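You operate a simulated robot arm through the tools that you are given. There is no shell and no other tool.

Carry out the task below with a simulated robot arm. There is one attempt and no reset: what you move stays moved.

JOB
Release the stop button, zero the counter and jog to the target shown.
Fine: one press of the yellow box's reset button; touch no post with the arm; 9 jog presses at most; leave the arm enabled.

Only the result counts: the job must be done as asked and must still hold three seconds after the hand-in. Knocking over, shifting, dropping, spilling or breaking anything else fails it.

ROBOT AND FRAMES
A 6-joint arm with a fingered hand, fixed in place. Base frame: the origin is on the floor under the middle of its stand, x ahead of it, y to its left, z up. Units: m, degrees, N and s.
With the tool pointing down near the work surface it reaches from about 0.3 to 0.7 m from the base axis. Its first joint turns from -166.0 to 166.0 degrees. Payload 4 kg.
The TCP is the grasp point between the finger pads, 0.022 m short of the fingertips. In the tool frame z runs along the fingers and y along their closing line. The gripper opens to 0.112 m; its body begins 0.06 m behind the TCP. The gripper is a hand of 4 fingers: y runs from the thumb to the fingers, the wrist lies at [0, 0, -0.218] in the tool frame.
Orientation is told as [roll, pitch, yaw] about the base's x, y, z axes, in that order, counted from this pose: with the fingers straight down and closing along the base's y, the tool's x points along the base's -x, its y along +y and its z along -z.

CONTROLS
- The arm moves only by the tool play_rows. Its argument "rows" is a list of rows, each an object of numbers (a shift or turn left out is 0): "x", "y", "z": the shift along the tool's x, y, z in m; "wx", "wy", "wz": the turn, a rotation vector about the tool's x, y, z in degrees. In form: [{"x": .., "y": .., "z": .., "wx": .., "wy": .., "wz": ..}, ...]. A call has 1 to 20 rows; each row is the pose to reach, as a shift and turn from the pose commanded when the call began, along the tool's axes at that moment. Each row takes 0.2 s and may step no farther than 0.05 m and 8.6 degrees from the row before; otherwise, the whole call is refused. Where a pose cannot be reached the arm comes as near as it can. A force on the tool above 40 N (or 10 N above the force at the start of the call, whichever is more), or a blocked arm, ends the call early, and 0.2 s more pass. In this call time passes only in rows, and 0.2 s behind the last. It gives the time, the measured TCP pose, the force on the tool (base axes), the opening and the grip force at its end, in the units of the frame above (readings bear some noise), with the torque about the TCP (base axes, N m) and any sound that the robot's microphone picked up.
- Cameras (640 x 400 px; columns grow to the right, rows downward): "scene" is fixed at [0.2211, 0.6488, 1.554]; the picture's right is [-0.93, -0.37, 0.00], its down [-0.19, 0.48, -0.86] and it looks along [0.32, -0.79, -0.52] (base axes); focal length 336 px, centre (320, 200). "wrist" rides on the gripper at [0.069, 0.004, -0.083] in the tool frame; the picture's right is [-0.06, 1.00, 0.00], its down [-0.77, -0.05, -0.64] and it looks along [-0.64, -0.04, 0.77] (tool axes); focal length 243 px, centre (320, 200). There is no depth. A picture from a camera that has moved, and an enlarged one, comes with that camera's place and axes in the base frame and with its lens.
- capture(camera): a new picture of that camera. No time passes.
- set_fingers(finger1, finger2, finger3, thumb_bend): sets how far each is bent, from 0 (flat) to 1 (curled in); at 0.3 the hand is open as for a grip, at 0.7 the pads meet at the TCP. One left out holds its place. A second passes; each finger stops where it meets its share of the squeeze, and holds until it gets a number again. It is the only way to open and close the hand. It gives what a move gives, with no picture; readings hold the bend of each and the force on the fingers (four entries, about 0 where the hand has none), thumb and palm.
- inspect(camera, box): a new picture of the part [left, top, right, bottom] of that camera's present view, enlarged. No time passes.
- job_done(): hands the job in; it is judged then, once.

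Nothing tells you positions but the pictures and the camera data. Unless the task says otherwise, let go and move clear before handing in.

The tools are called after "Call:" as name(argument=value, ...) on one line, values as JSON. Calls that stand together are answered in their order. play_rows: Moves the arm, as the interface text tells. Its arguments: {"type":"object","properties":{"rows":{"type":"array"}},"required":["rows"]} The other tools are called the same way: set_fingers (finger1, finger2, finger3, thumb_bend) moves the fingers one by one; capture (camera) takes a picture; inspect (camera, box) takes an enlarged picture of a part of a camera's view; job_done () hands the job in.

At the start:

```text
time_s: 0.0
tool_pos: [0.3953, -0.176, 1.1289]
orientation: [0.0, 0.0, 0.0]
contact_force: [0.6, -0.7, 0.0]
torque: [0.02, -0.01, -0.01]
opening: 0.1121
grasp_force: 0.1
shape: jaw
bend: [0.3, 0.3, 0.3, 0.3]
finger forces: [0.0, 0.0, 0.0, 0.0, 0.1, 0.0]
```

scene: 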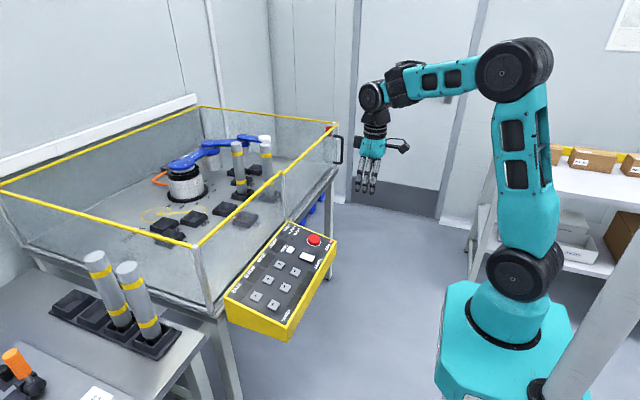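
wrist: 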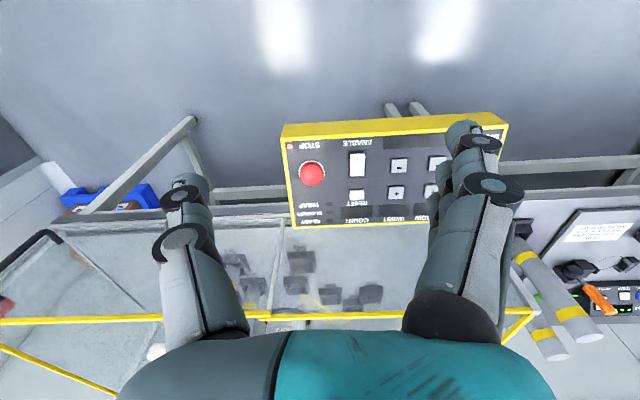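

I see a yellow control box with a red stop button and several keys in front of a glass cell with a small blue arm inside. I'll look closer at the panel and the cell before moving.

Call:
inspect(camera="scene", box=[215, 215, 345, 345])

Call:
inspect(camera="scene", box=[120, 110, 300, 260])

Call:
inspect(camera="wrist", box=[270, 100, 520, 240])

Call:
inspect(camera="wrist", box=[500, 180, 640, 340])

Call:
inspect(camera="scene", box=[0, 230, 200, 400])

```text
3.08 times, centred on (280, 280) of scene
camera zoom: at [0.2211, 0.6488, 1.554], right [-0.93, -0.37, 0.0], down [-0.19, 0.48, -0.86], along [0.32, -0.79, -0.52], focal length 1035 px, centre (443, -46)
```

zoom: 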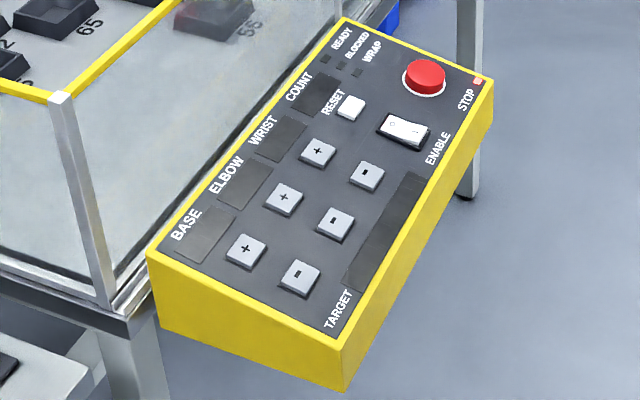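

```text
2.67 times, centred on (210, 185) of scene
camera zoom: at [0.2211, 0.6488, 1.554], right [-0.93, -0.37, 0.0], down [-0.19, 0.48, -0.86], along [0.32, -0.79, -0.52], focal length 897 px, centre (613, 240)
```

zoom: 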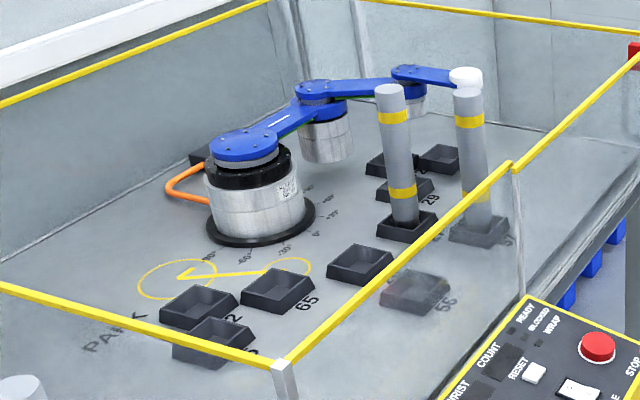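

```text
2.56 times, centred on (395, 170) of wrist
camera zoom: at [0.326, -0.1711, 1.211], right [0.06, 1.0, 0.0], down [0.77, -0.05, 0.64], along [0.64, -0.04, -0.77], focal length 621 px, centre (128, 277)
```

zoom: 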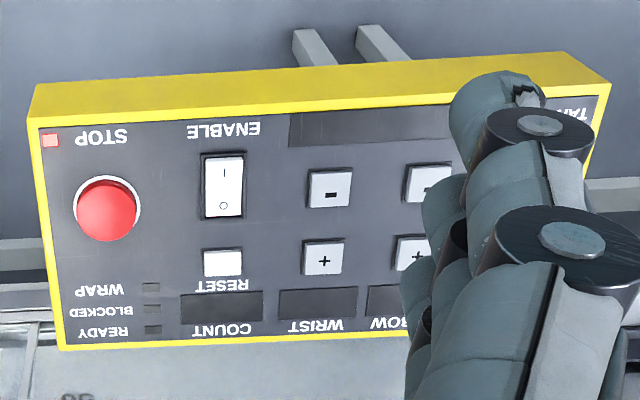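

```text
2.50 times, centred on (570, 260) of wrist
camera zoom: at [0.326, -0.1711, 1.211], right [0.06, 1.0, 0.0], down [0.77, -0.05, 0.64], along [0.64, -0.04, -0.77], focal length 606 px, centre (-305, 50)
```

zoom: 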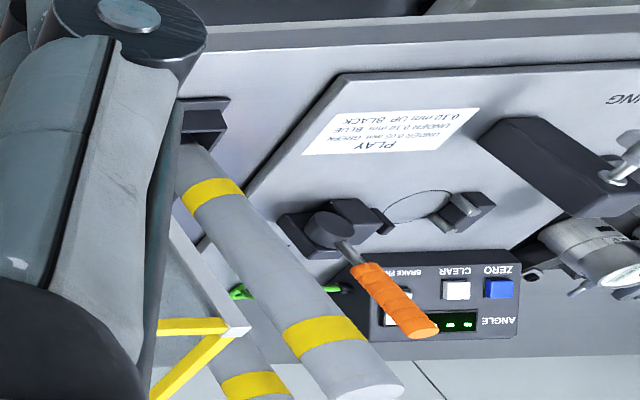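

```text
2.35 times, centred on (100, 315) of scene
camera zoom: at [0.2211, 0.6488, 1.554], right [-0.93, -0.37, 0.0], down [-0.19, 0.48, -0.86], along [0.32, -0.79, -0.52], focal length 792 px, centre (838, -71)
```

zoom: 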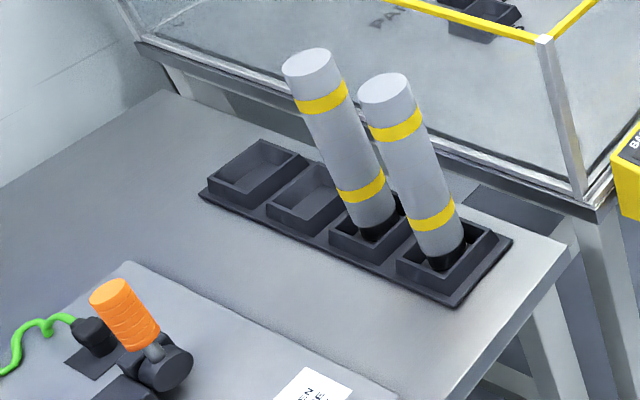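

The panel is tilted about 10° toward the robot; I take the red stop at about (0.59, -0.205, 0.82) and the cell rim at x≈0.755, z≈1.02. I'll move closer above the panel for a better look, staying clear of everything.

Call:
play_rows(rows=[{"x": -0.01, "y": -0.01, "z": 0.03}, {"x": -0.03, "y": -0.03, "z": 0.06}, {"x": -0.04, "y": -0.04, "z": 0.09}])

Call:
capture(camera="wrist")

Call:
capture(camera="scene")

```text
time_s: 0.8
tool_pos: [0.4363, -0.2139, 1.0382]
orientation: [-0.1, 0.0, 0.0]
contact_force: [0.0, -0.1, 1.0]
torque: [-0.03, 0.02, 0.0]
opening: 0.1119
grasp_force: 0.0
shape: jaw
bend: [0.3, 0.3, 0.3, 0.3]
finger forces: [0.0, 0.0, 0.1, 0.0, 0.0, 0.1]
```

```text
taken
camera wrist: at [0.3656, -0.2101, 1.121], right [0.06, 1.0, 0.0], down [0.76, -0.05, 0.64], along [0.64, -0.04, -0.77], focal length 243 px, centre (320, 200)
```

wrist: 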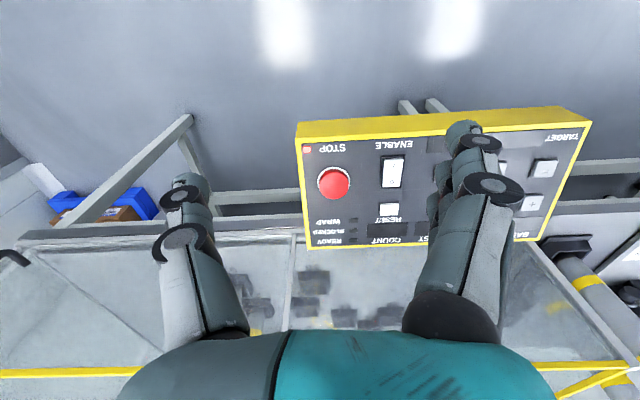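

```text
taken
```

scene: 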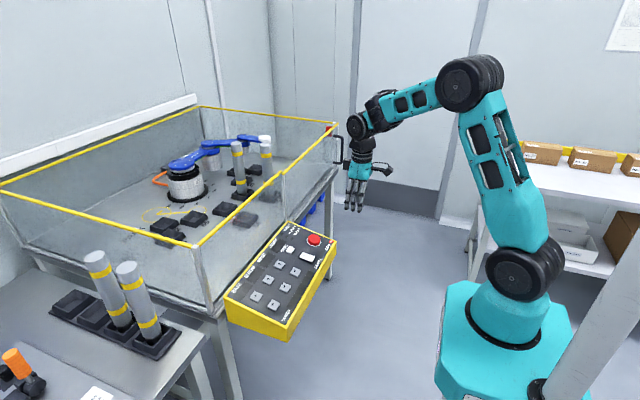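

Call:
inspect(camera="wrist", box=[290, 110, 450, 260])

Call:
inspect(camera="wrist", box=[300, 150, 360, 215])

Call:
inspect(camera="scene", box=[285, 215, 345, 275])

Call:
inspect(camera="scene", box=[330, 120, 400, 220])

```text
2.67 times, centred on (370, 185) of wrist
camera zoom: at [0.3656, -0.2101, 1.121], right [0.06, 1.0, 0.0], down [0.76, -0.05, 0.64], along [0.64, -0.04, -0.77], focal length 647 px, centre (187, 240)
```

zoom: 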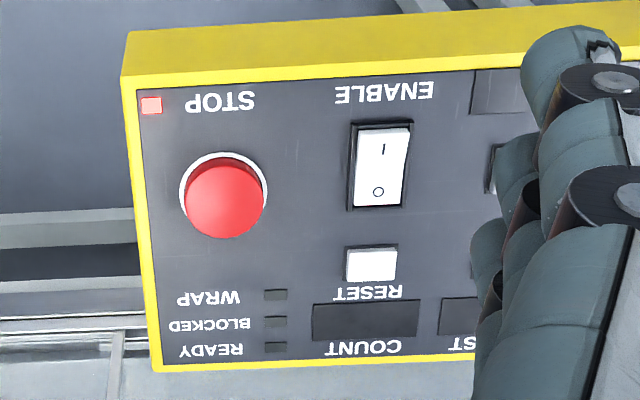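

```text
6.15 times, centred on (330, 182) of wrist
camera zoom: at [0.3656, -0.2101, 1.121], right [0.06, 1.0, 0.0], down [0.76, -0.05, 0.64], along [0.64, -0.04, -0.77], focal length 1493 px, centre (258, 308)
```

zoom: 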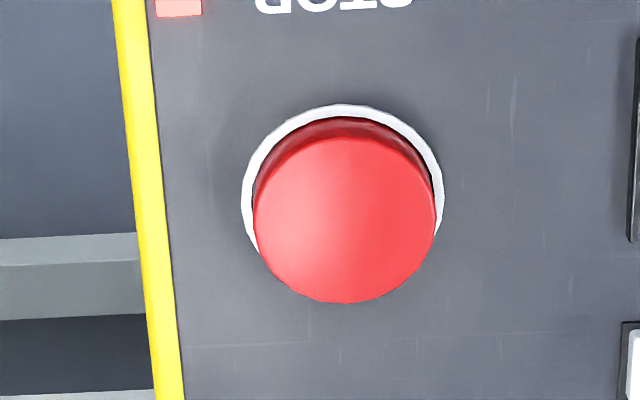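

```text
6.67 times, centred on (315, 245) of scene
camera zoom: at [0.2211, 0.6488, 1.554], right [-0.93, -0.37, 0.0], down [-0.19, 0.48, -0.86], along [0.32, -0.79, -0.52], focal length 2244 px, centre (353, -100)
```

zoom: 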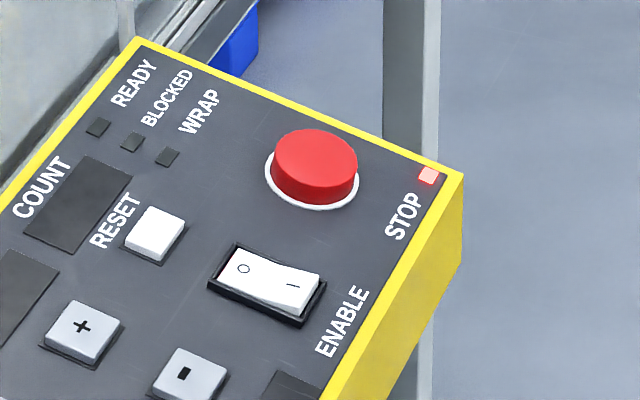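

```text
4.00 times, centred on (365, 170) of scene
camera zoom: at [0.2211, 0.6488, 1.554], right [-0.93, -0.37, 0.0], down [-0.19, 0.48, -0.86], along [0.32, -0.79, -0.52], focal length 1346 px, centre (140, 320)
```

zoom: 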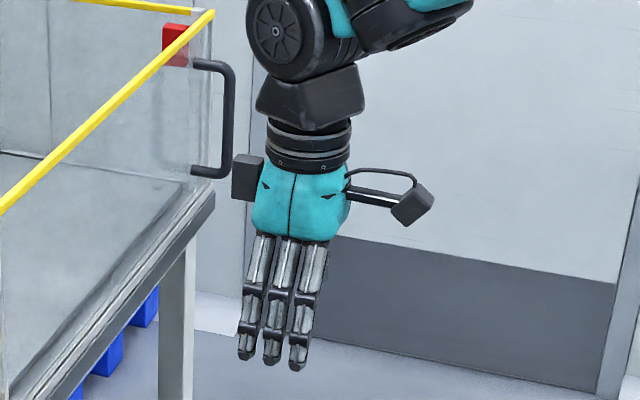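

The stop lamp is lit (latched), and the displays are dark. I'll line the hand up over the stop button, about 0.10 m above it and tilted 10° to match the panel.

Call:
play_rows(rows=[{"x": -0.0325, "y": 0.003, "z": 0.0315, "wy": -2.5}, {"x": -0.065, "y": 0.006, "z": 0.063, "wy": -5}, {"x": -0.0975, "y": 0.009, "z": 0.0945, "wy": -7.5}, {"x": -0.13, "y": 0.012, "z": 0.126, "wy": -10}])

Call:
capture(camera="wrist")

Call:
capture(camera="scene")

```text
time_s: 1.8
tool_pos: [0.5665, -0.204, 0.9119]
orientation: [-0.1, -10.0, -0.1]
contact_force: [0.9, -0.3, -0.2]
torque: [0.02, -0.03, -0.01]
opening: 0.1118
grasp_force: 0.1
shape: jaw
bend: [0.3, 0.3, 0.3, 0.3]
finger forces: [0.0, 0.1, 0.1, 0.0, 0.0, 0.1]
```

```text
taken
camera wrist: at [0.4833, -0.1993, 0.9809], right [0.06, 1.0, 0.01], down [0.64, -0.05, 0.77], along [0.77, -0.04, -0.64], focal length 243 px, centre (320, 200)
```

wrist: 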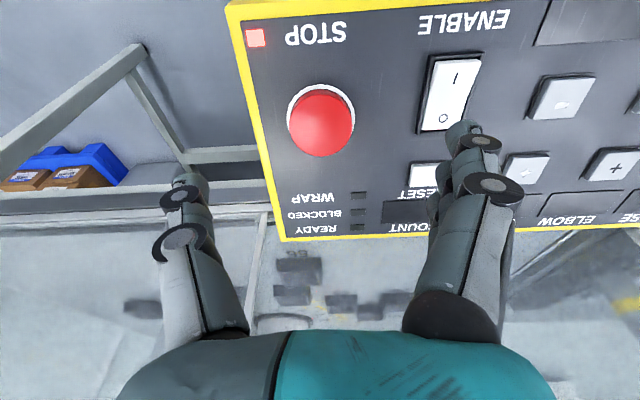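

```text
taken
```

scene: 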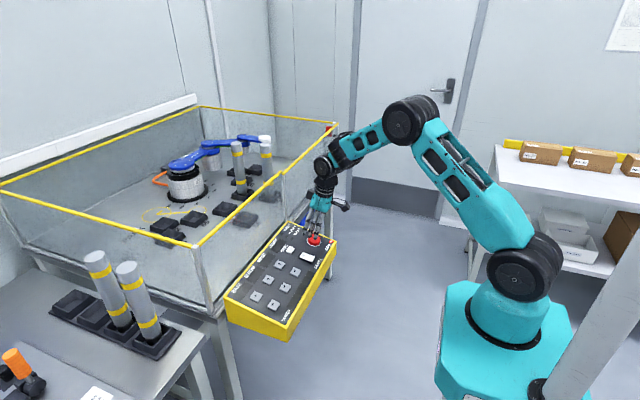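

Call:
inspect(camera="wrist", box=[220, 0, 420, 125])

Call:
inspect(camera="wrist", box=[260, 70, 380, 170])

Call:
inspect(camera="scene", box=[285, 180, 365, 270])

```text
3.20 times, centred on (320, 62) of wrist
camera zoom: at [0.4833, -0.1993, 0.9809], right [0.06, 1.0, 0.01], down [0.64, -0.05, 0.77], along [0.77, -0.04, -0.64], focal length 776 px, centre (320, 640)
```

zoom: 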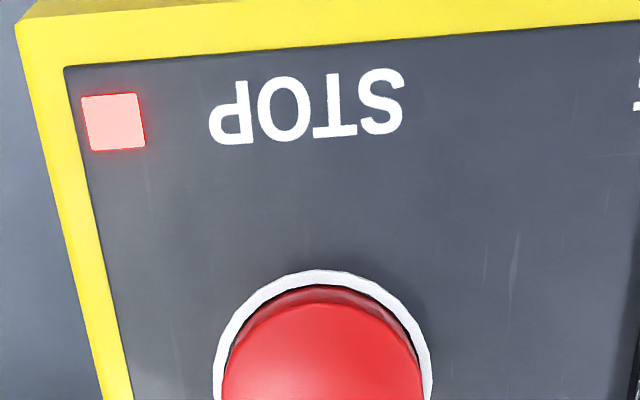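

```text
4.00 times, centred on (320, 120) of wrist
camera zoom: at [0.4833, -0.1993, 0.9809], right [0.06, 1.0, 0.01], down [0.64, -0.05, 0.77], along [0.77, -0.04, -0.64], focal length 970 px, centre (320, 520)
```

zoom: 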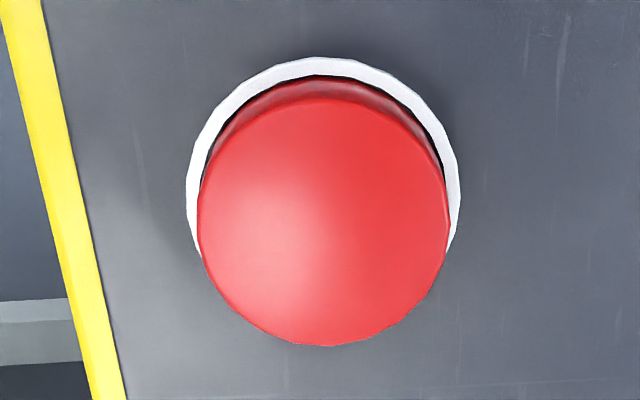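

```text
4.44 times, centred on (325, 225) of scene
camera zoom: at [0.2211, 0.6488, 1.554], right [-0.93, -0.37, 0.0], down [-0.19, 0.48, -0.86], along [0.32, -0.79, -0.52], focal length 1496 px, centre (298, 89)
```

zoom: 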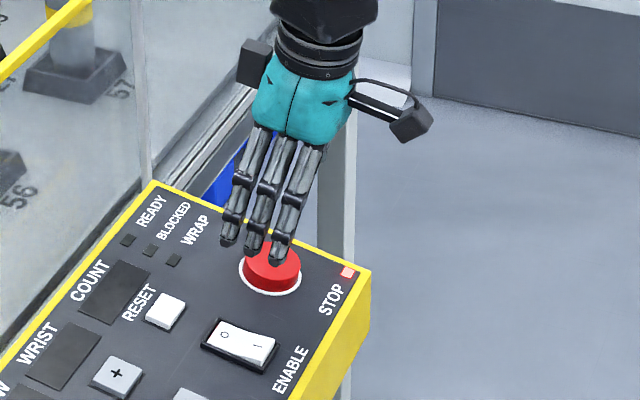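

The button sits right under the grasp point (within a couple of mm): ring ~52 mm, red cap ~44 mm wide and ~16 mm high. I'll narrow the hand somewhat so the fingers stay clear of the ENABLE rocker, then descend.

Call:
set_fingers(finger1=0.42, finger2=0.42, finger3=0.42, thumb_bend=0.42)

Call:
capture(camera="wrist")

Call:
inspect(camera="scene", box=[285, 180, 365, 270])

```text
time_s: 2.8
tool_pos: [0.5657, -0.203, 0.9126]
orientation: [0.1, -10.1, 0.0]
contact_force: [-0.8, 0.5, 0.6]
torque: [0.02, 0.0, -0.03]
opening: 0.0809
grasp_force: 0.1
shape: fingers
bend: [0.42, 0.42, 0.42, 0.42]
finger forces: [0.0, 0.1, 0.1, 0.0, 0.0, 0.0]
```

```text
taken
camera wrist: at [0.483, -0.1994, 0.9813], right [0.06, 1.0, 0.01], down [0.64, -0.05, 0.77], along [0.76, -0.04, -0.64], focal length 243 px, centre (320, 200)
```

wrist: 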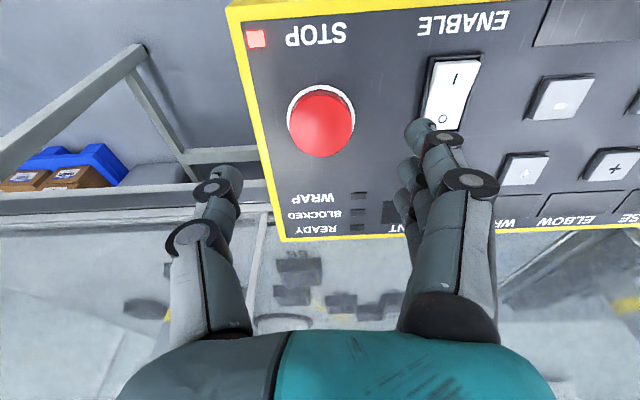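

```text
4.44 times, centred on (325, 225) of scene
camera zoom: at [0.2211, 0.6488, 1.554], right [-0.93, -0.37, 0.0], down [-0.19, 0.48, -0.86], along [0.32, -0.79, -0.52], focal length 1496 px, centre (298, 89)
```

zoom: 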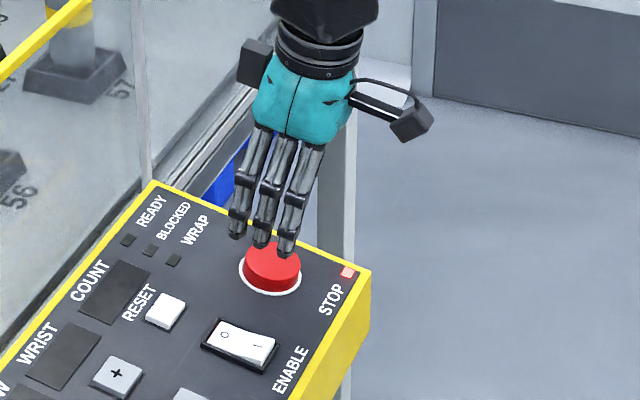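

Call:
play_rows(rows=[{"z": 0.02}, {"z": 0.04}, {"z": 0.055}])

Call:
capture(camera="wrist")

Call:
inspect(camera="scene", box=[285, 200, 345, 270])

```text
time_s: 3.6
tool_pos: [0.5757, -0.2024, 0.8575]
orientation: [0.1, -10.0, 0.1]
contact_force: [0.3, 0.5, 0.2]
torque: [0.0, 0.0, 0.01]
opening: 0.0807
grasp_force: 0.1
shape: fingers
bend: [0.42, 0.42, 0.42, 0.42]
finger forces: [0.1, 0.1, 0.0, 0.0, 0.1, 0.0]
```

```text
taken
camera wrist: at [0.4927, -0.1995, 0.927], right [0.06, 1.0, 0.01], down [0.64, -0.05, 0.77], along [0.76, -0.04, -0.64], focal length 243 px, centre (320, 200)
```

wrist: 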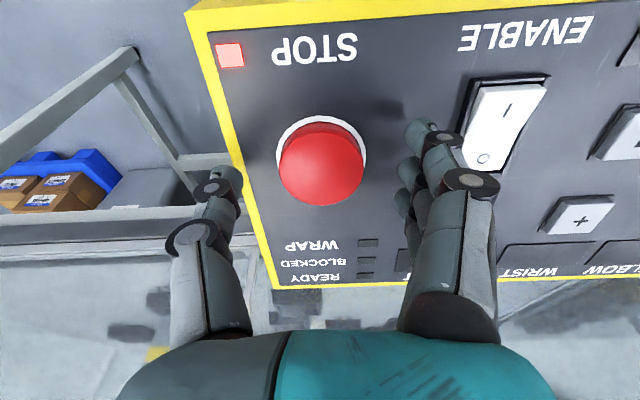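

```text
5.71 times, centred on (315, 235) of scene
camera zoom: at [0.2211, 0.6488, 1.554], right [-0.93, -0.37, 0.0], down [-0.19, 0.48, -0.86], along [0.32, -0.79, -0.52], focal length 1923 px, centre (349, 0)
```

zoom: 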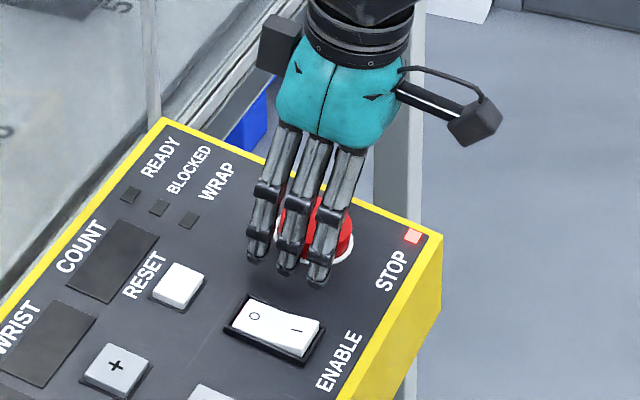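

Call:
inspect(camera="wrist", box=[200, 20, 400, 145])

Call:
inspect(camera="wrist", box=[220, 170, 420, 295])

Call:
inspect(camera="wrist", box=[260, 90, 480, 230])

```text
3.20 times, centred on (300, 82) of wrist
camera zoom: at [0.4927, -0.1995, 0.927], right [0.06, 1.0, 0.01], down [0.64, -0.05, 0.77], along [0.76, -0.04, -0.64], focal length 776 px, centre (384, 576)
```

zoom: 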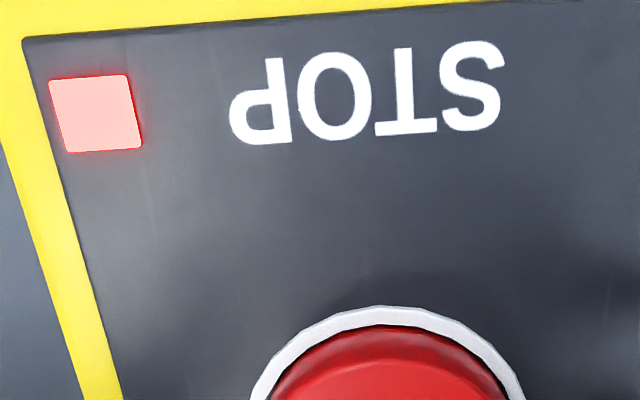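

```text
3.20 times, centred on (320, 232) of wrist
camera zoom: at [0.4927, -0.1995, 0.927], right [0.06, 1.0, 0.01], down [0.64, -0.05, 0.77], along [0.76, -0.04, -0.64], focal length 776 px, centre (320, 96)
```

zoom: 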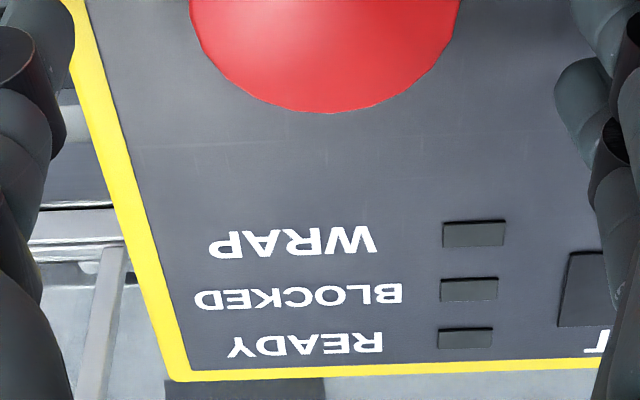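

```text
2.86 times, centred on (370, 160) of wrist
camera zoom: at [0.4927, -0.1995, 0.927], right [0.06, 1.0, 0.01], down [0.64, -0.05, 0.77], along [0.76, -0.04, -0.64], focal length 693 px, centre (177, 314)
```

zoom: 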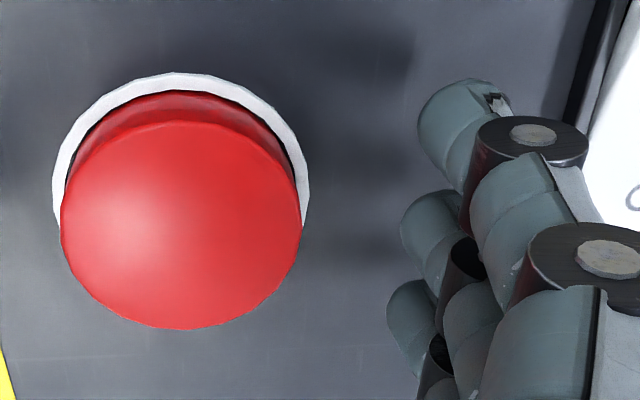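

Refined from the close views: panel face ≈30 mm beyond the TCP along the tool, cap ≈40 mm wide and ≈13 mm high, centred about 5 mm toward the robot from the tool axis. I'll centre on it and close the hand gently on the cap.

Call:
play_rows(rows=[{"x": 0.005, "y": 0.001}])

Call:
set_fingers(finger1=0.62, finger2=0.62, finger3=0.62, thumb_bend=0.62)

Call:
capture(camera="wrist")

Call:
inspect(camera="scene", box=[285, 200, 345, 270])

```text
time_s: 4.0
tool_pos: [0.5708, -0.2032, 0.8571]
orientation: [0.0, -10.0, 0.0]
contact_force: [0.6, 0.6, 0.1]
torque: [-0.01, -0.04, -0.01]
opening: 0.0807
grasp_force: 0.0
shape: fingers
bend: [0.42, 0.42, 0.42, 0.42]
finger forces: [0.1, 0.0, 0.0, 0.0, 0.0, 0.0]
```

```text
time_s: 5.0
tool_pos: [0.5716, -0.2026, 0.8562]
orientation: [0.0, -10.0, 0.0]
contact_force: [-0.7, 0.7, 0.1]
torque: [0.0, 0.05, 0.02]
opening: 0.0328
grasp_force: 4.5
shape: fingers
bend: [0.62, 0.57, 0.58, 0.59]
finger forces: [0.0, 2.8, 1.9, 0.0, 4.4, 0.0]
```

```text
taken
camera wrist: at [0.4873, -0.1988, 0.9263], right [0.06, 1.0, 0.01], down [0.64, -0.05, 0.77], along [0.76, -0.04, -0.64], focal length 243 px, centre (320, 200)
```

wrist: 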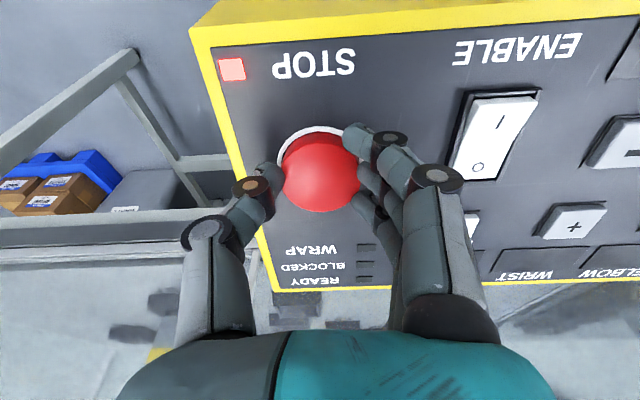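

```text
5.71 times, centred on (315, 235) of scene
camera zoom: at [0.2211, 0.6488, 1.554], right [-0.93, -0.37, 0.0], down [-0.19, 0.48, -0.86], along [0.32, -0.79, -0.52], focal length 1923 px, centre (349, 0)
```

zoom: 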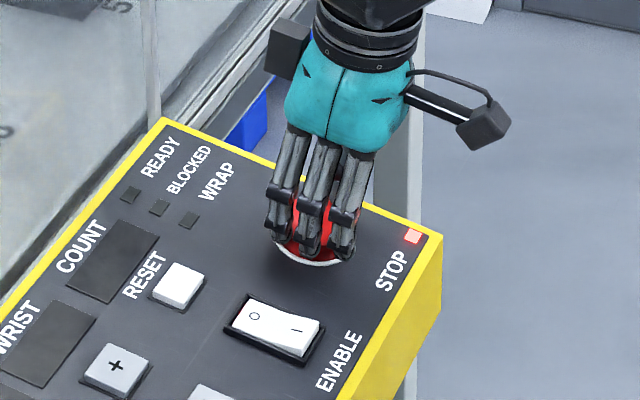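

The hand closes on the cap with light contact from two fingers and the thumb. I'll firm up the grip before twisting.

Call:
set_fingers(finger1=0.75, finger2=0.72, finger3=0.75, thumb_bend=0.72)

Call:
capture(camera="wrist")

```text
time_s: 6.0
tool_pos: [0.5703, -0.203, 0.8577]
orientation: [0.0, -10.1, 0.0]
contact_force: [-1.8, 4.8, 3.6]
torque: [0.24, 0.01, 0.0]
opening: 0.0129
grasp_force: 13.9
shape: fingers
bend: [0.75, 0.61, 0.62, 0.65]
finger forces: [0.0, 8.7, 8.3, 0.0, 11.2, 0.0]
heard: click
```

```text
taken
camera wrist: at [0.4873, -0.1985, 0.9264], right [0.06, 1.0, 0.01], down [0.64, -0.05, 0.77], along [0.76, -0.04, -0.64], focal length 243 px, centre (320, 200)
```

wrist: 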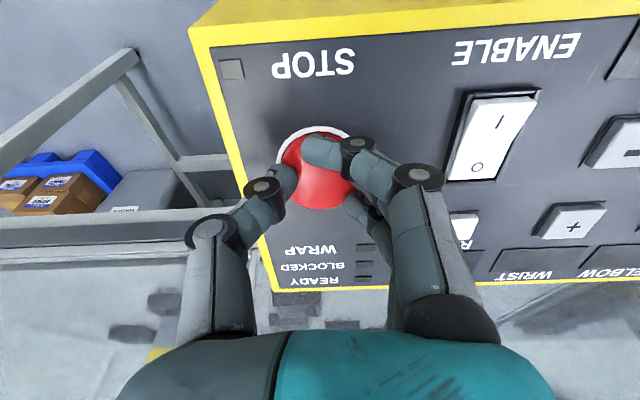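

I heard a click and the STOP lamp has gone dark, so the stop button released. I'll open the hand carefully, back straight off along the tool axis, and check.

Call:
set_fingers(finger1=0.42, finger2=0.42, finger3=0.42, thumb_bend=0.42)

Call:
capture(camera="wrist")

Call:
inspect(camera="scene", box=[215, 205, 345, 345])

```text
time_s: 7.0
tool_pos: [0.5702, -0.2032, 0.8569]
orientation: [0.1, -10.0, -0.1]
contact_force: [-0.2, 0.2, -0.5]
torque: [-0.03, -0.01, -0.02]
opening: 0.0791
grasp_force: 0.1
shape: fingers
bend: [0.42, 0.42, 0.42, 0.42]
finger forces: [0.0, 0.0, 0.0, 0.0, 0.0, 0.0]
```

```text
taken
camera wrist: at [0.4874, -0.1988, 0.9263], right [0.06, 1.0, 0.01], down [0.64, -0.05, 0.77], along [0.76, -0.04, -0.64], focal length 243 px, centre (320, 200)
```

wrist: 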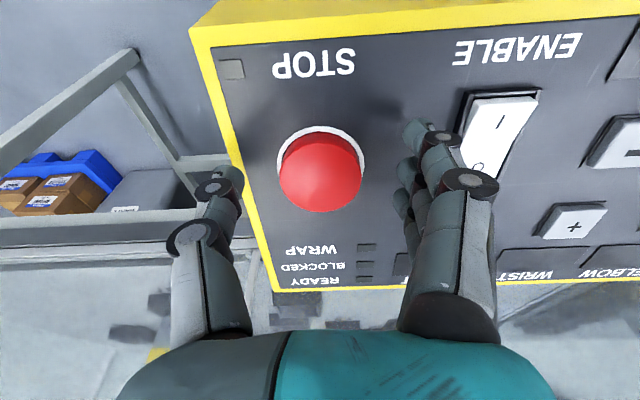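

```text
2.86 times, centred on (280, 275) of scene
camera zoom: at [0.2211, 0.6488, 1.554], right [-0.93, -0.37, 0.0], down [-0.19, 0.48, -0.86], along [0.32, -0.79, -0.52], focal length 962 px, centre (434, -14)
```

zoom: 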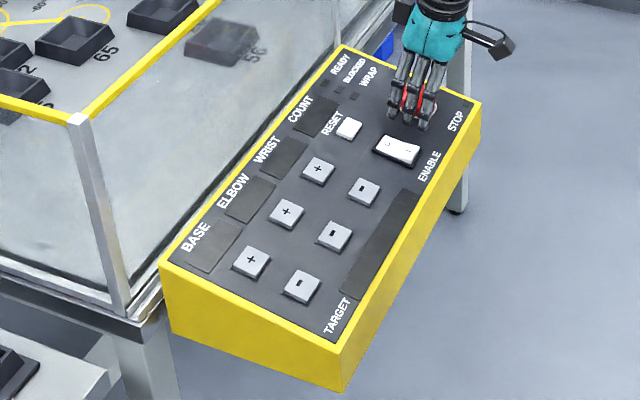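

The lamp stays dark and the cap has popped up, so the stop is released. I'll rise clear, then shape the hand into a pointer (one finger extended, others curled) and look at it.

Call:
play_rows(rows=[{"z": -0.02}, {"z": -0.05}, {"z": -0.09}])

Call:
set_fingers(finger1=1.0, finger2=0.3, finger3=1.0, thumb_bend=1.0)

Call:
capture(camera="wrist")

Call:
inspect(camera="scene", box=[285, 150, 385, 270])

Call:
inspect(camera="scene", box=[215, 215, 345, 345])

```text
time_s: 7.8
tool_pos: [0.5536, -0.2008, 0.9468]
orientation: [-0.1, -10.0, 0.0]
contact_force: [0.2, -1.4, -0.4]
torque: [0.0, 0.02, 0.06]
opening: 0.0791
grasp_force: 0.1
shape: fingers
bend: [0.42, 0.42, 0.42, 0.42]
finger forces: [0.0, 0.0, 0.0, 0.0, 0.2, 0.1]
```

```text
time_s: 8.8
tool_pos: [0.5538, -0.2017, 0.9457]
orientation: [0.1, -10.1, 0.0]
contact_force: [0.3, -0.2, 0.4]
torque: [-0.03, -0.02, -0.03]
opening: 0.0305
grasp_force: 0.1
shape: fingers
bend: [1.0, 0.3, 1.0, 1.0]
finger forces: [0.0, 0.1, 0.1, 0.2, 0.1, 0.0]
```

```text
taken
camera wrist: at [0.4712, -0.1976, 1.0157], right [0.06, 1.0, 0.01], down [0.64, -0.05, 0.77], along [0.76, -0.04, -0.64], focal length 243 px, centre (320, 200)
```

wrist: 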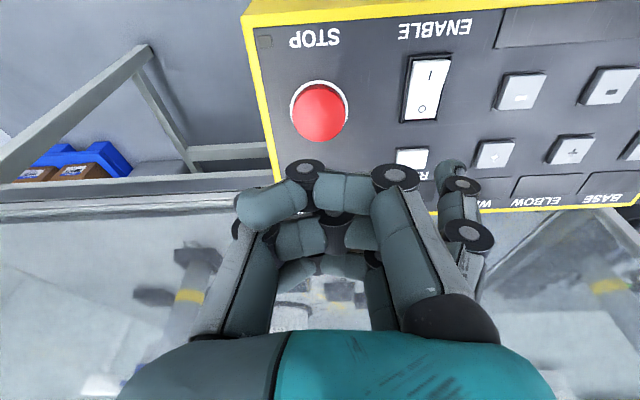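

```text
3.33 times, centred on (335, 210) of scene
camera zoom: at [0.2211, 0.6488, 1.554], right [-0.93, -0.37, 0.0], down [-0.19, 0.48, -0.86], along [0.32, -0.79, -0.52], focal length 1122 px, centre (270, 167)
```

zoom: 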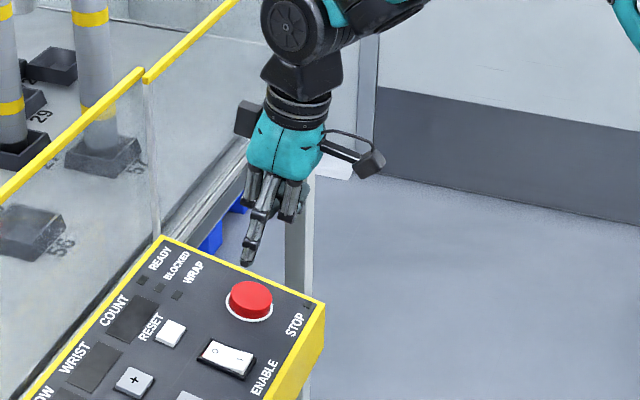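

```text
3.08 times, centred on (280, 280) of scene
camera zoom: at [0.2211, 0.6488, 1.554], right [-0.93, -0.37, 0.0], down [-0.19, 0.48, -0.86], along [0.32, -0.79, -0.52], focal length 1035 px, centre (443, -46)
```

zoom: 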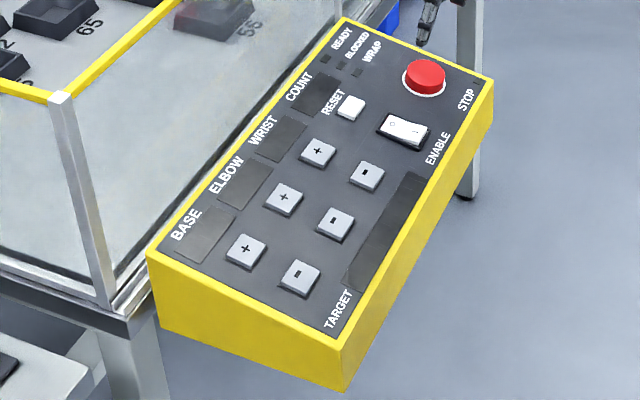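

Call:
inspect(camera="wrist", box=[380, 0, 640, 162])

Call:
inspect(camera="wrist", box=[380, 100, 540, 220])

Call:
inspect(camera="wrist", box=[240, 0, 400, 160])

```text
2.46 times, centred on (510, 81) of wrist
camera zoom: at [0.4712, -0.1976, 1.0157], right [0.06, 1.0, 0.01], down [0.64, -0.05, 0.77], along [0.76, -0.04, -0.64], focal length 597 px, centre (-148, 493)
```

zoom: 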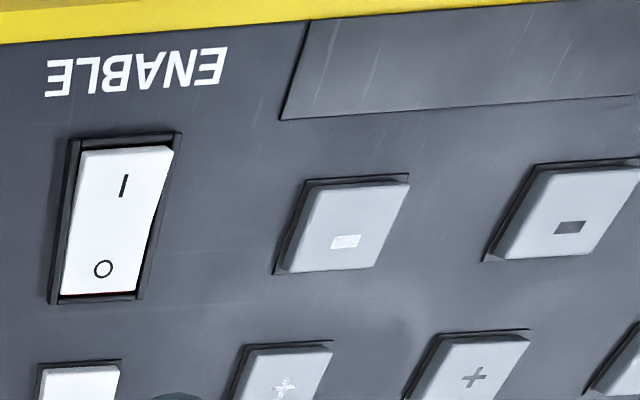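

```text
3.33 times, centred on (460, 160) of wrist
camera zoom: at [0.4712, -0.1976, 1.0157], right [0.06, 1.0, 0.01], down [0.64, -0.05, 0.77], along [0.76, -0.04, -0.64], focal length 809 px, centre (-147, 333)
```

zoom: 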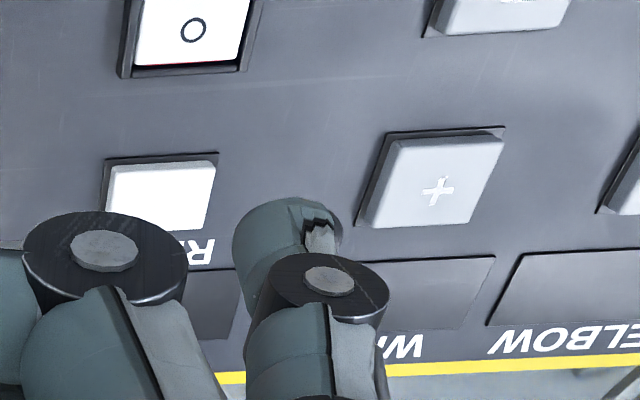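

```text
2.50 times, centred on (320, 80) of wrist
camera zoom: at [0.4712, -0.1976, 1.0157], right [0.06, 1.0, 0.01], down [0.64, -0.05, 0.77], along [0.76, -0.04, -0.64], focal length 606 px, centre (320, 500)
```

zoom: 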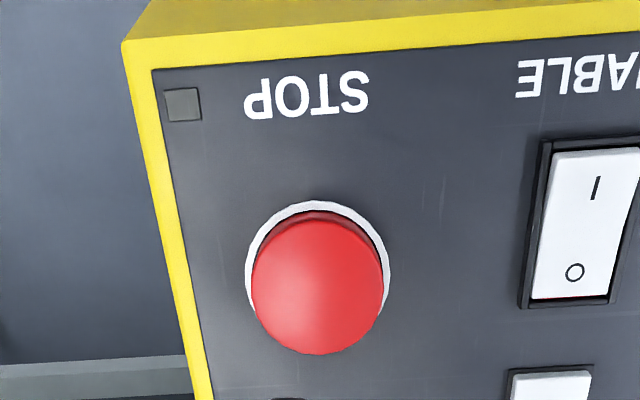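

The pointer (middle finger) works: its tip sits at about tool (0, 0.066, 0.027) and the curled digits stay ~50 mm higher. Next I'll hover over the "I" end of the ENABLE rocker (about 22 mm toward the robot and 83 mm left of the stop).

Call:
play_rows(rows=[{"x": 0.011, "y": 0.0085, "z": 0.02}, {"x": 0.022, "y": 0.017, "z": 0.045}, {"x": 0.022, "y": 0.017, "z": 0.06}])

Call:
capture(camera="wrist")

Call:
inspect(camera="scene", box=[275, 180, 345, 270])

```text
time_s: 9.6
tool_pos: [0.5427, -0.1837, 0.8827]
orientation: [-0.1, -9.9, 0.1]
contact_force: [0.2, 0.5, -0.8]
torque: [0.0, -0.01, 0.02]
opening: 0.0307
grasp_force: 0.0
shape: fingers
bend: [1.0, 0.3, 1.0, 1.0]
finger forces: [0.1, 0.0, 0.0, 0.1, 0.0, 0.0]
```

```text
taken
camera wrist: at [0.46, -0.1807, 0.9517], right [0.06, 1.0, 0.01], down [0.64, -0.05, 0.76], along [0.76, -0.04, -0.64], focal length 243 px, centre (320, 200)
```

wrist: 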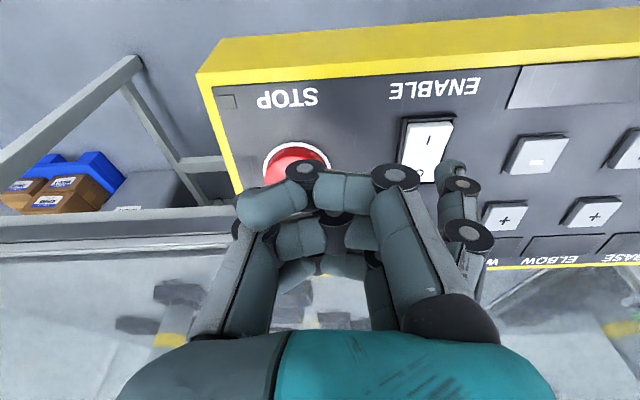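

```text
4.44 times, centred on (310, 225) of scene
camera zoom: at [0.2211, 0.6488, 1.554], right [-0.93, -0.37, 0.0], down [-0.19, 0.48, -0.86], along [0.32, -0.79, -0.52], focal length 1496 px, centre (364, 89)
```

zoom: 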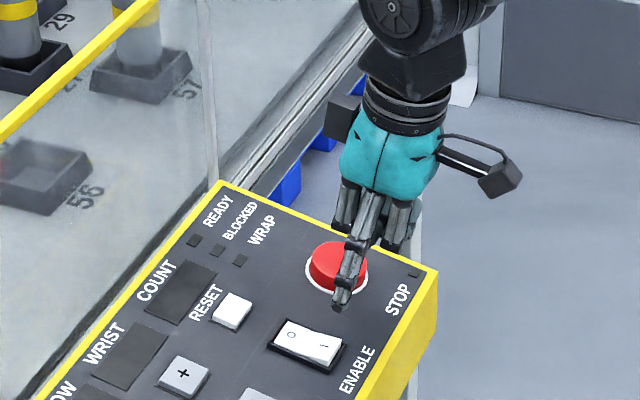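

The pointer lines up with the "I" mark (about 3 mm off). I'll nudge and descend most of the way, then press in small steps watching the force.

Call:
play_rows(rows=[{"x": 0.004, "y": -0.002, "z": 0.008}, {"x": 0.004, "y": -0.002, "z": 0.014}])

Call:
inspect(camera="wrist", box=[370, 90, 530, 230])

Call:
inspect(camera="scene", box=[285, 210, 345, 270])

```text
time_s: 10.2
tool_pos: [0.5414, -0.1881, 0.8688]
orientation: [0.0, -9.9, -0.1]
contact_force: [-0.6, 0.2, -0.2]
torque: [0.0, 0.01, 0.02]
opening: 0.0306
grasp_force: 0.0
shape: fingers
bend: [1.0, 0.3, 1.0, 1.0]
finger forces: [0.0, 0.1, 0.0, 0.0, 0.0, 0.1]
```

```text
2.86 times, centred on (450, 160) of wrist
camera zoom: at [0.4587, -0.1831, 0.9378], right [0.06, 1.0, 0.01], down [0.64, -0.05, 0.77], along [0.76, -0.04, -0.64], focal length 693 px, centre (-51, 314)
```

zoom: 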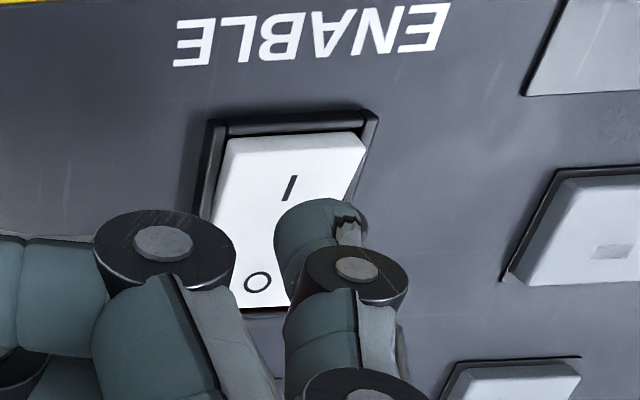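

```text
6.67 times, centred on (315, 240) of scene
camera zoom: at [0.2211, 0.6488, 1.554], right [-0.93, -0.37, 0.0], down [-0.19, 0.48, -0.86], along [0.32, -0.79, -0.52], focal length 2244 px, centre (353, -67)
```

zoom: 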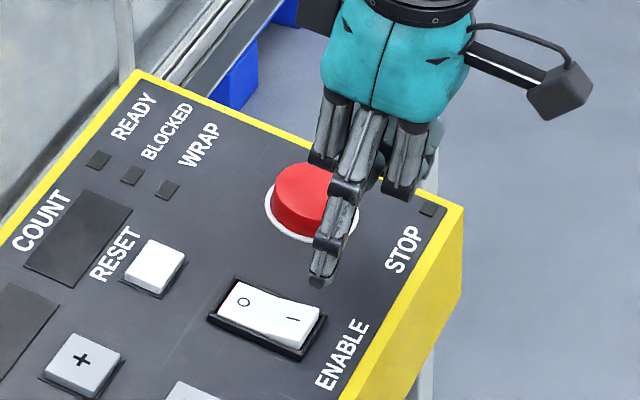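

From this angle the rocker's "I" end is clearly raised (off). I'll press down on it in small steps.

Call:
play_rows(rows=[{"x": 0.002, "z": 0.003}, {"x": 0.002, "z": 0.006}, {"x": 0.002, "z": 0.008}])

Call:
inspect(camera="scene", box=[285, 210, 345, 270])

```text
time_s: 11.0
tool_pos: [0.5417, -0.1883, 0.8602]
orientation: [0.0, -10.0, 0.0]
contact_force: [0.2, -0.7, 0.0]
torque: [0.0, -0.01, 0.01]
opening: 0.0306
grasp_force: 0.1
shape: fingers
bend: [1.0, 0.3, 1.0, 1.0]
finger forces: [0.1, 0.0, 0.0, 0.0, 0.0, 0.0]
```

```text
6.67 times, centred on (315, 240) of scene
camera zoom: at [0.2211, 0.6488, 1.554], right [-0.93, -0.37, 0.0], down [-0.19, 0.48, -0.86], along [0.32, -0.79, -0.52], focal length 2244 px, centre (353, -67)
```

zoom: 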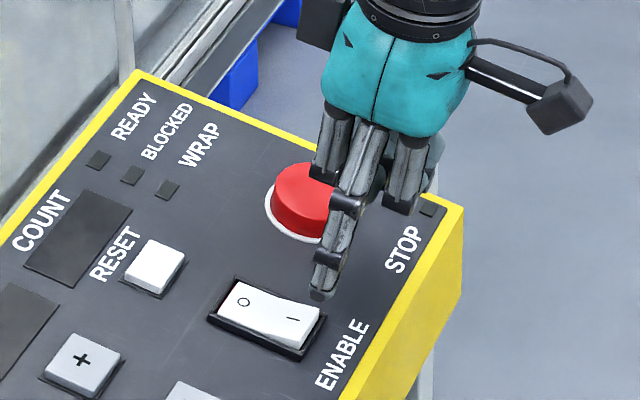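

No contact yet, and reviewing the views the panel is ~6 mm lower than I'd assumed, which also puts the tip right at the rocker's near edge. Let me check closely before continuing.

Call:
inspect(camera="wrist", box=[380, 110, 500, 220])

Call:
inspect(camera="scene", box=[295, 235, 335, 265])

```text
3.64 times, centred on (440, 165) of wrist
camera zoom: at [0.4581, -0.183, 0.9295], right [0.06, 1.0, 0.01], down [0.64, -0.05, 0.77], along [0.76, -0.04, -0.64], focal length 882 px, centre (-116, 327)
```

zoom: 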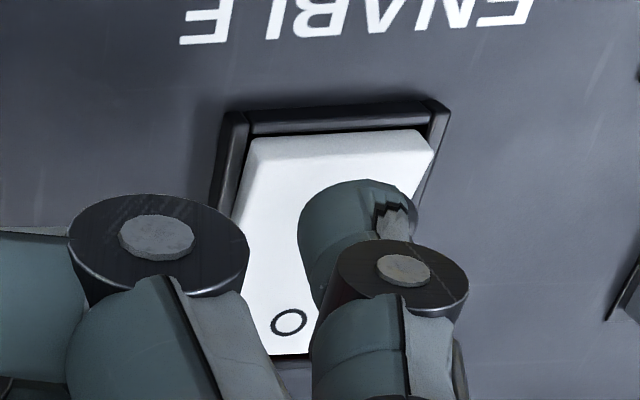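

```text
13.33 times, centred on (315, 250) of scene
camera zoom: at [0.2211, 0.6488, 1.554], right [-0.93, -0.37, 0.0], down [-0.19, 0.48, -0.86], along [0.32, -0.79, -0.52], focal length 4487 px, centre (387, -467)
```

zoom: 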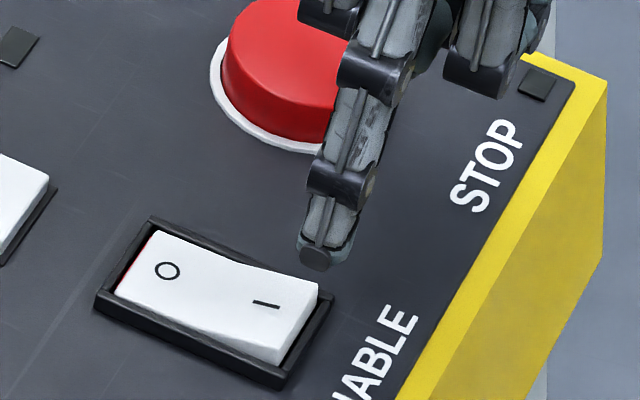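

Combining both views, the tip is still ~11 mm above the rocker, ~10 mm too near the robot and ~6 mm too far right of the "I" mark. I'll correct sideways first and re-check.

Call:
play_rows(rows=[{"x": -0.008, "y": 0.006, "z": 0.0}, {"x": -0.008, "y": 0.006, "z": 0.006}])

Call:
inspect(camera="wrist", box=[380, 110, 500, 220])

Call:
inspect(camera="scene", box=[295, 235, 335, 265])

```text
time_s: 11.6
tool_pos: [0.5499, -0.1807, 0.8553]
orientation: [-0.1, -10.0, 0.0]
contact_force: [-0.1, 0.0, 0.3]
torque: [0.0, 0.02, 0.0]
opening: 0.0306
grasp_force: 0.1
shape: fingers
bend: [1.0, 0.3, 1.0, 1.0]
finger forces: [0.0, 0.0, 0.0, 0.1, 0.0, 0.0]
```

```text
3.64 times, centred on (440, 165) of wrist
camera zoom: at [0.4672, -0.1769, 0.9251], right [0.06, 1.0, 0.01], down [0.64, -0.05, 0.77], along [0.76, -0.04, -0.64], focal length 882 px, centre (-116, 327)
```

zoom: 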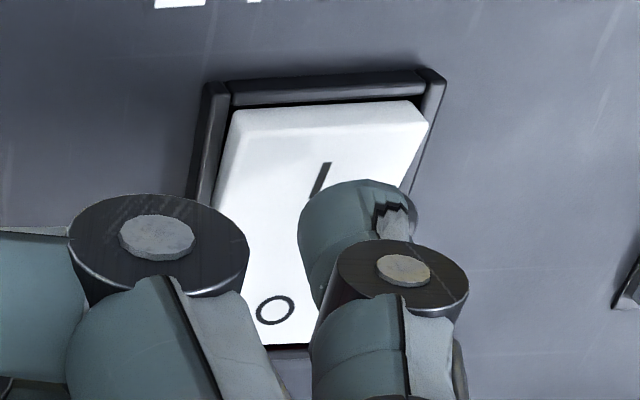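

```text
13.33 times, centred on (315, 250) of scene
camera zoom: at [0.2211, 0.6488, 1.554], right [-0.93, -0.37, 0.0], down [-0.19, 0.48, -0.86], along [0.32, -0.79, -0.52], focal length 4487 px, centre (387, -467)
```

zoom: 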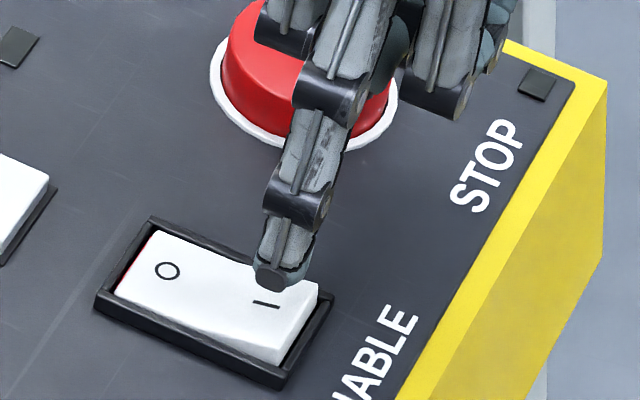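

Now the tip lines up over the "I" mark in both views, ~5 mm above it. Pressing in small steps.

Call:
play_rows(rows=[{"x": 0.002, "z": 0.003}, {"x": 0.002, "z": 0.005}, {"x": 0.002, "z": 0.007}])

Call:
inspect(camera="scene", box=[295, 235, 335, 265])

```text
time_s: 12.4
tool_pos: [0.5499, -0.1824, 0.8477]
orientation: [0.0, -10.0, -0.1]
contact_force: [0.2, -0.1, 0.1]
torque: [0.02, 0.0, 0.01]
opening: 0.0305
grasp_force: 0.1
shape: fingers
bend: [1.0, 0.3, 1.0, 1.0]
finger forces: [0.0, 0.1, 0.1, 0.0, 0.0, 0.1]
```

```text
13.33 times, centred on (315, 250) of scene
camera zoom: at [0.2211, 0.6488, 1.554], right [-0.93, -0.37, 0.0], down [-0.19, 0.48, -0.86], along [0.32, -0.79, -0.52], focal length 4487 px, centre (387, -467)
```

zoom: 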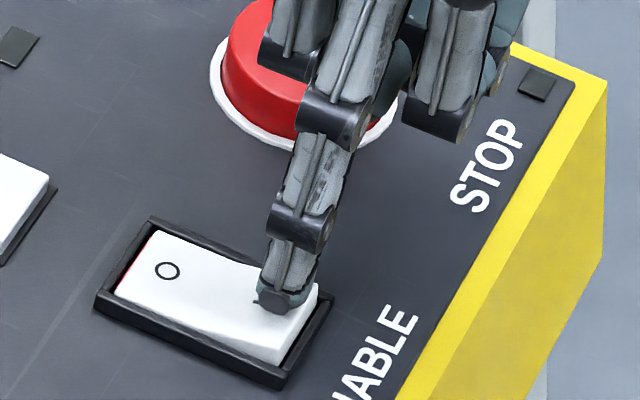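

Call:
play_rows(rows=[{"z": 0.001}, {"z": 0.002}, {"z": 0.003}, {"z": 0.004}])

Call:
inspect(camera="scene", box=[295, 235, 335, 265])

```text
time_s: 13.4
tool_pos: [0.5495, -0.1811, 0.8442]
orientation: [0.0, -10.0, 0.0]
contact_force: [0.2, -0.3, -0.3]
torque: [0.01, 0.0, -0.03]
opening: 0.0307
grasp_force: 0.1
shape: fingers
bend: [1.0, 0.3, 1.0, 1.0]
finger forces: [0.1, 0.1, 0.1, 0.0, 0.0, 0.0]
```

```text
13.33 times, centred on (315, 250) of scene
camera zoom: at [0.2211, 0.6488, 1.554], right [-0.93, -0.37, 0.0], down [-0.19, 0.48, -0.86], along [0.32, -0.79, -0.52], focal length 4487 px, centre (387, -467)
```

zoom: 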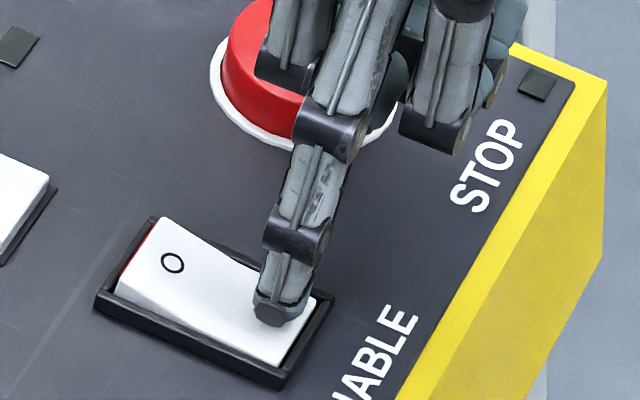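

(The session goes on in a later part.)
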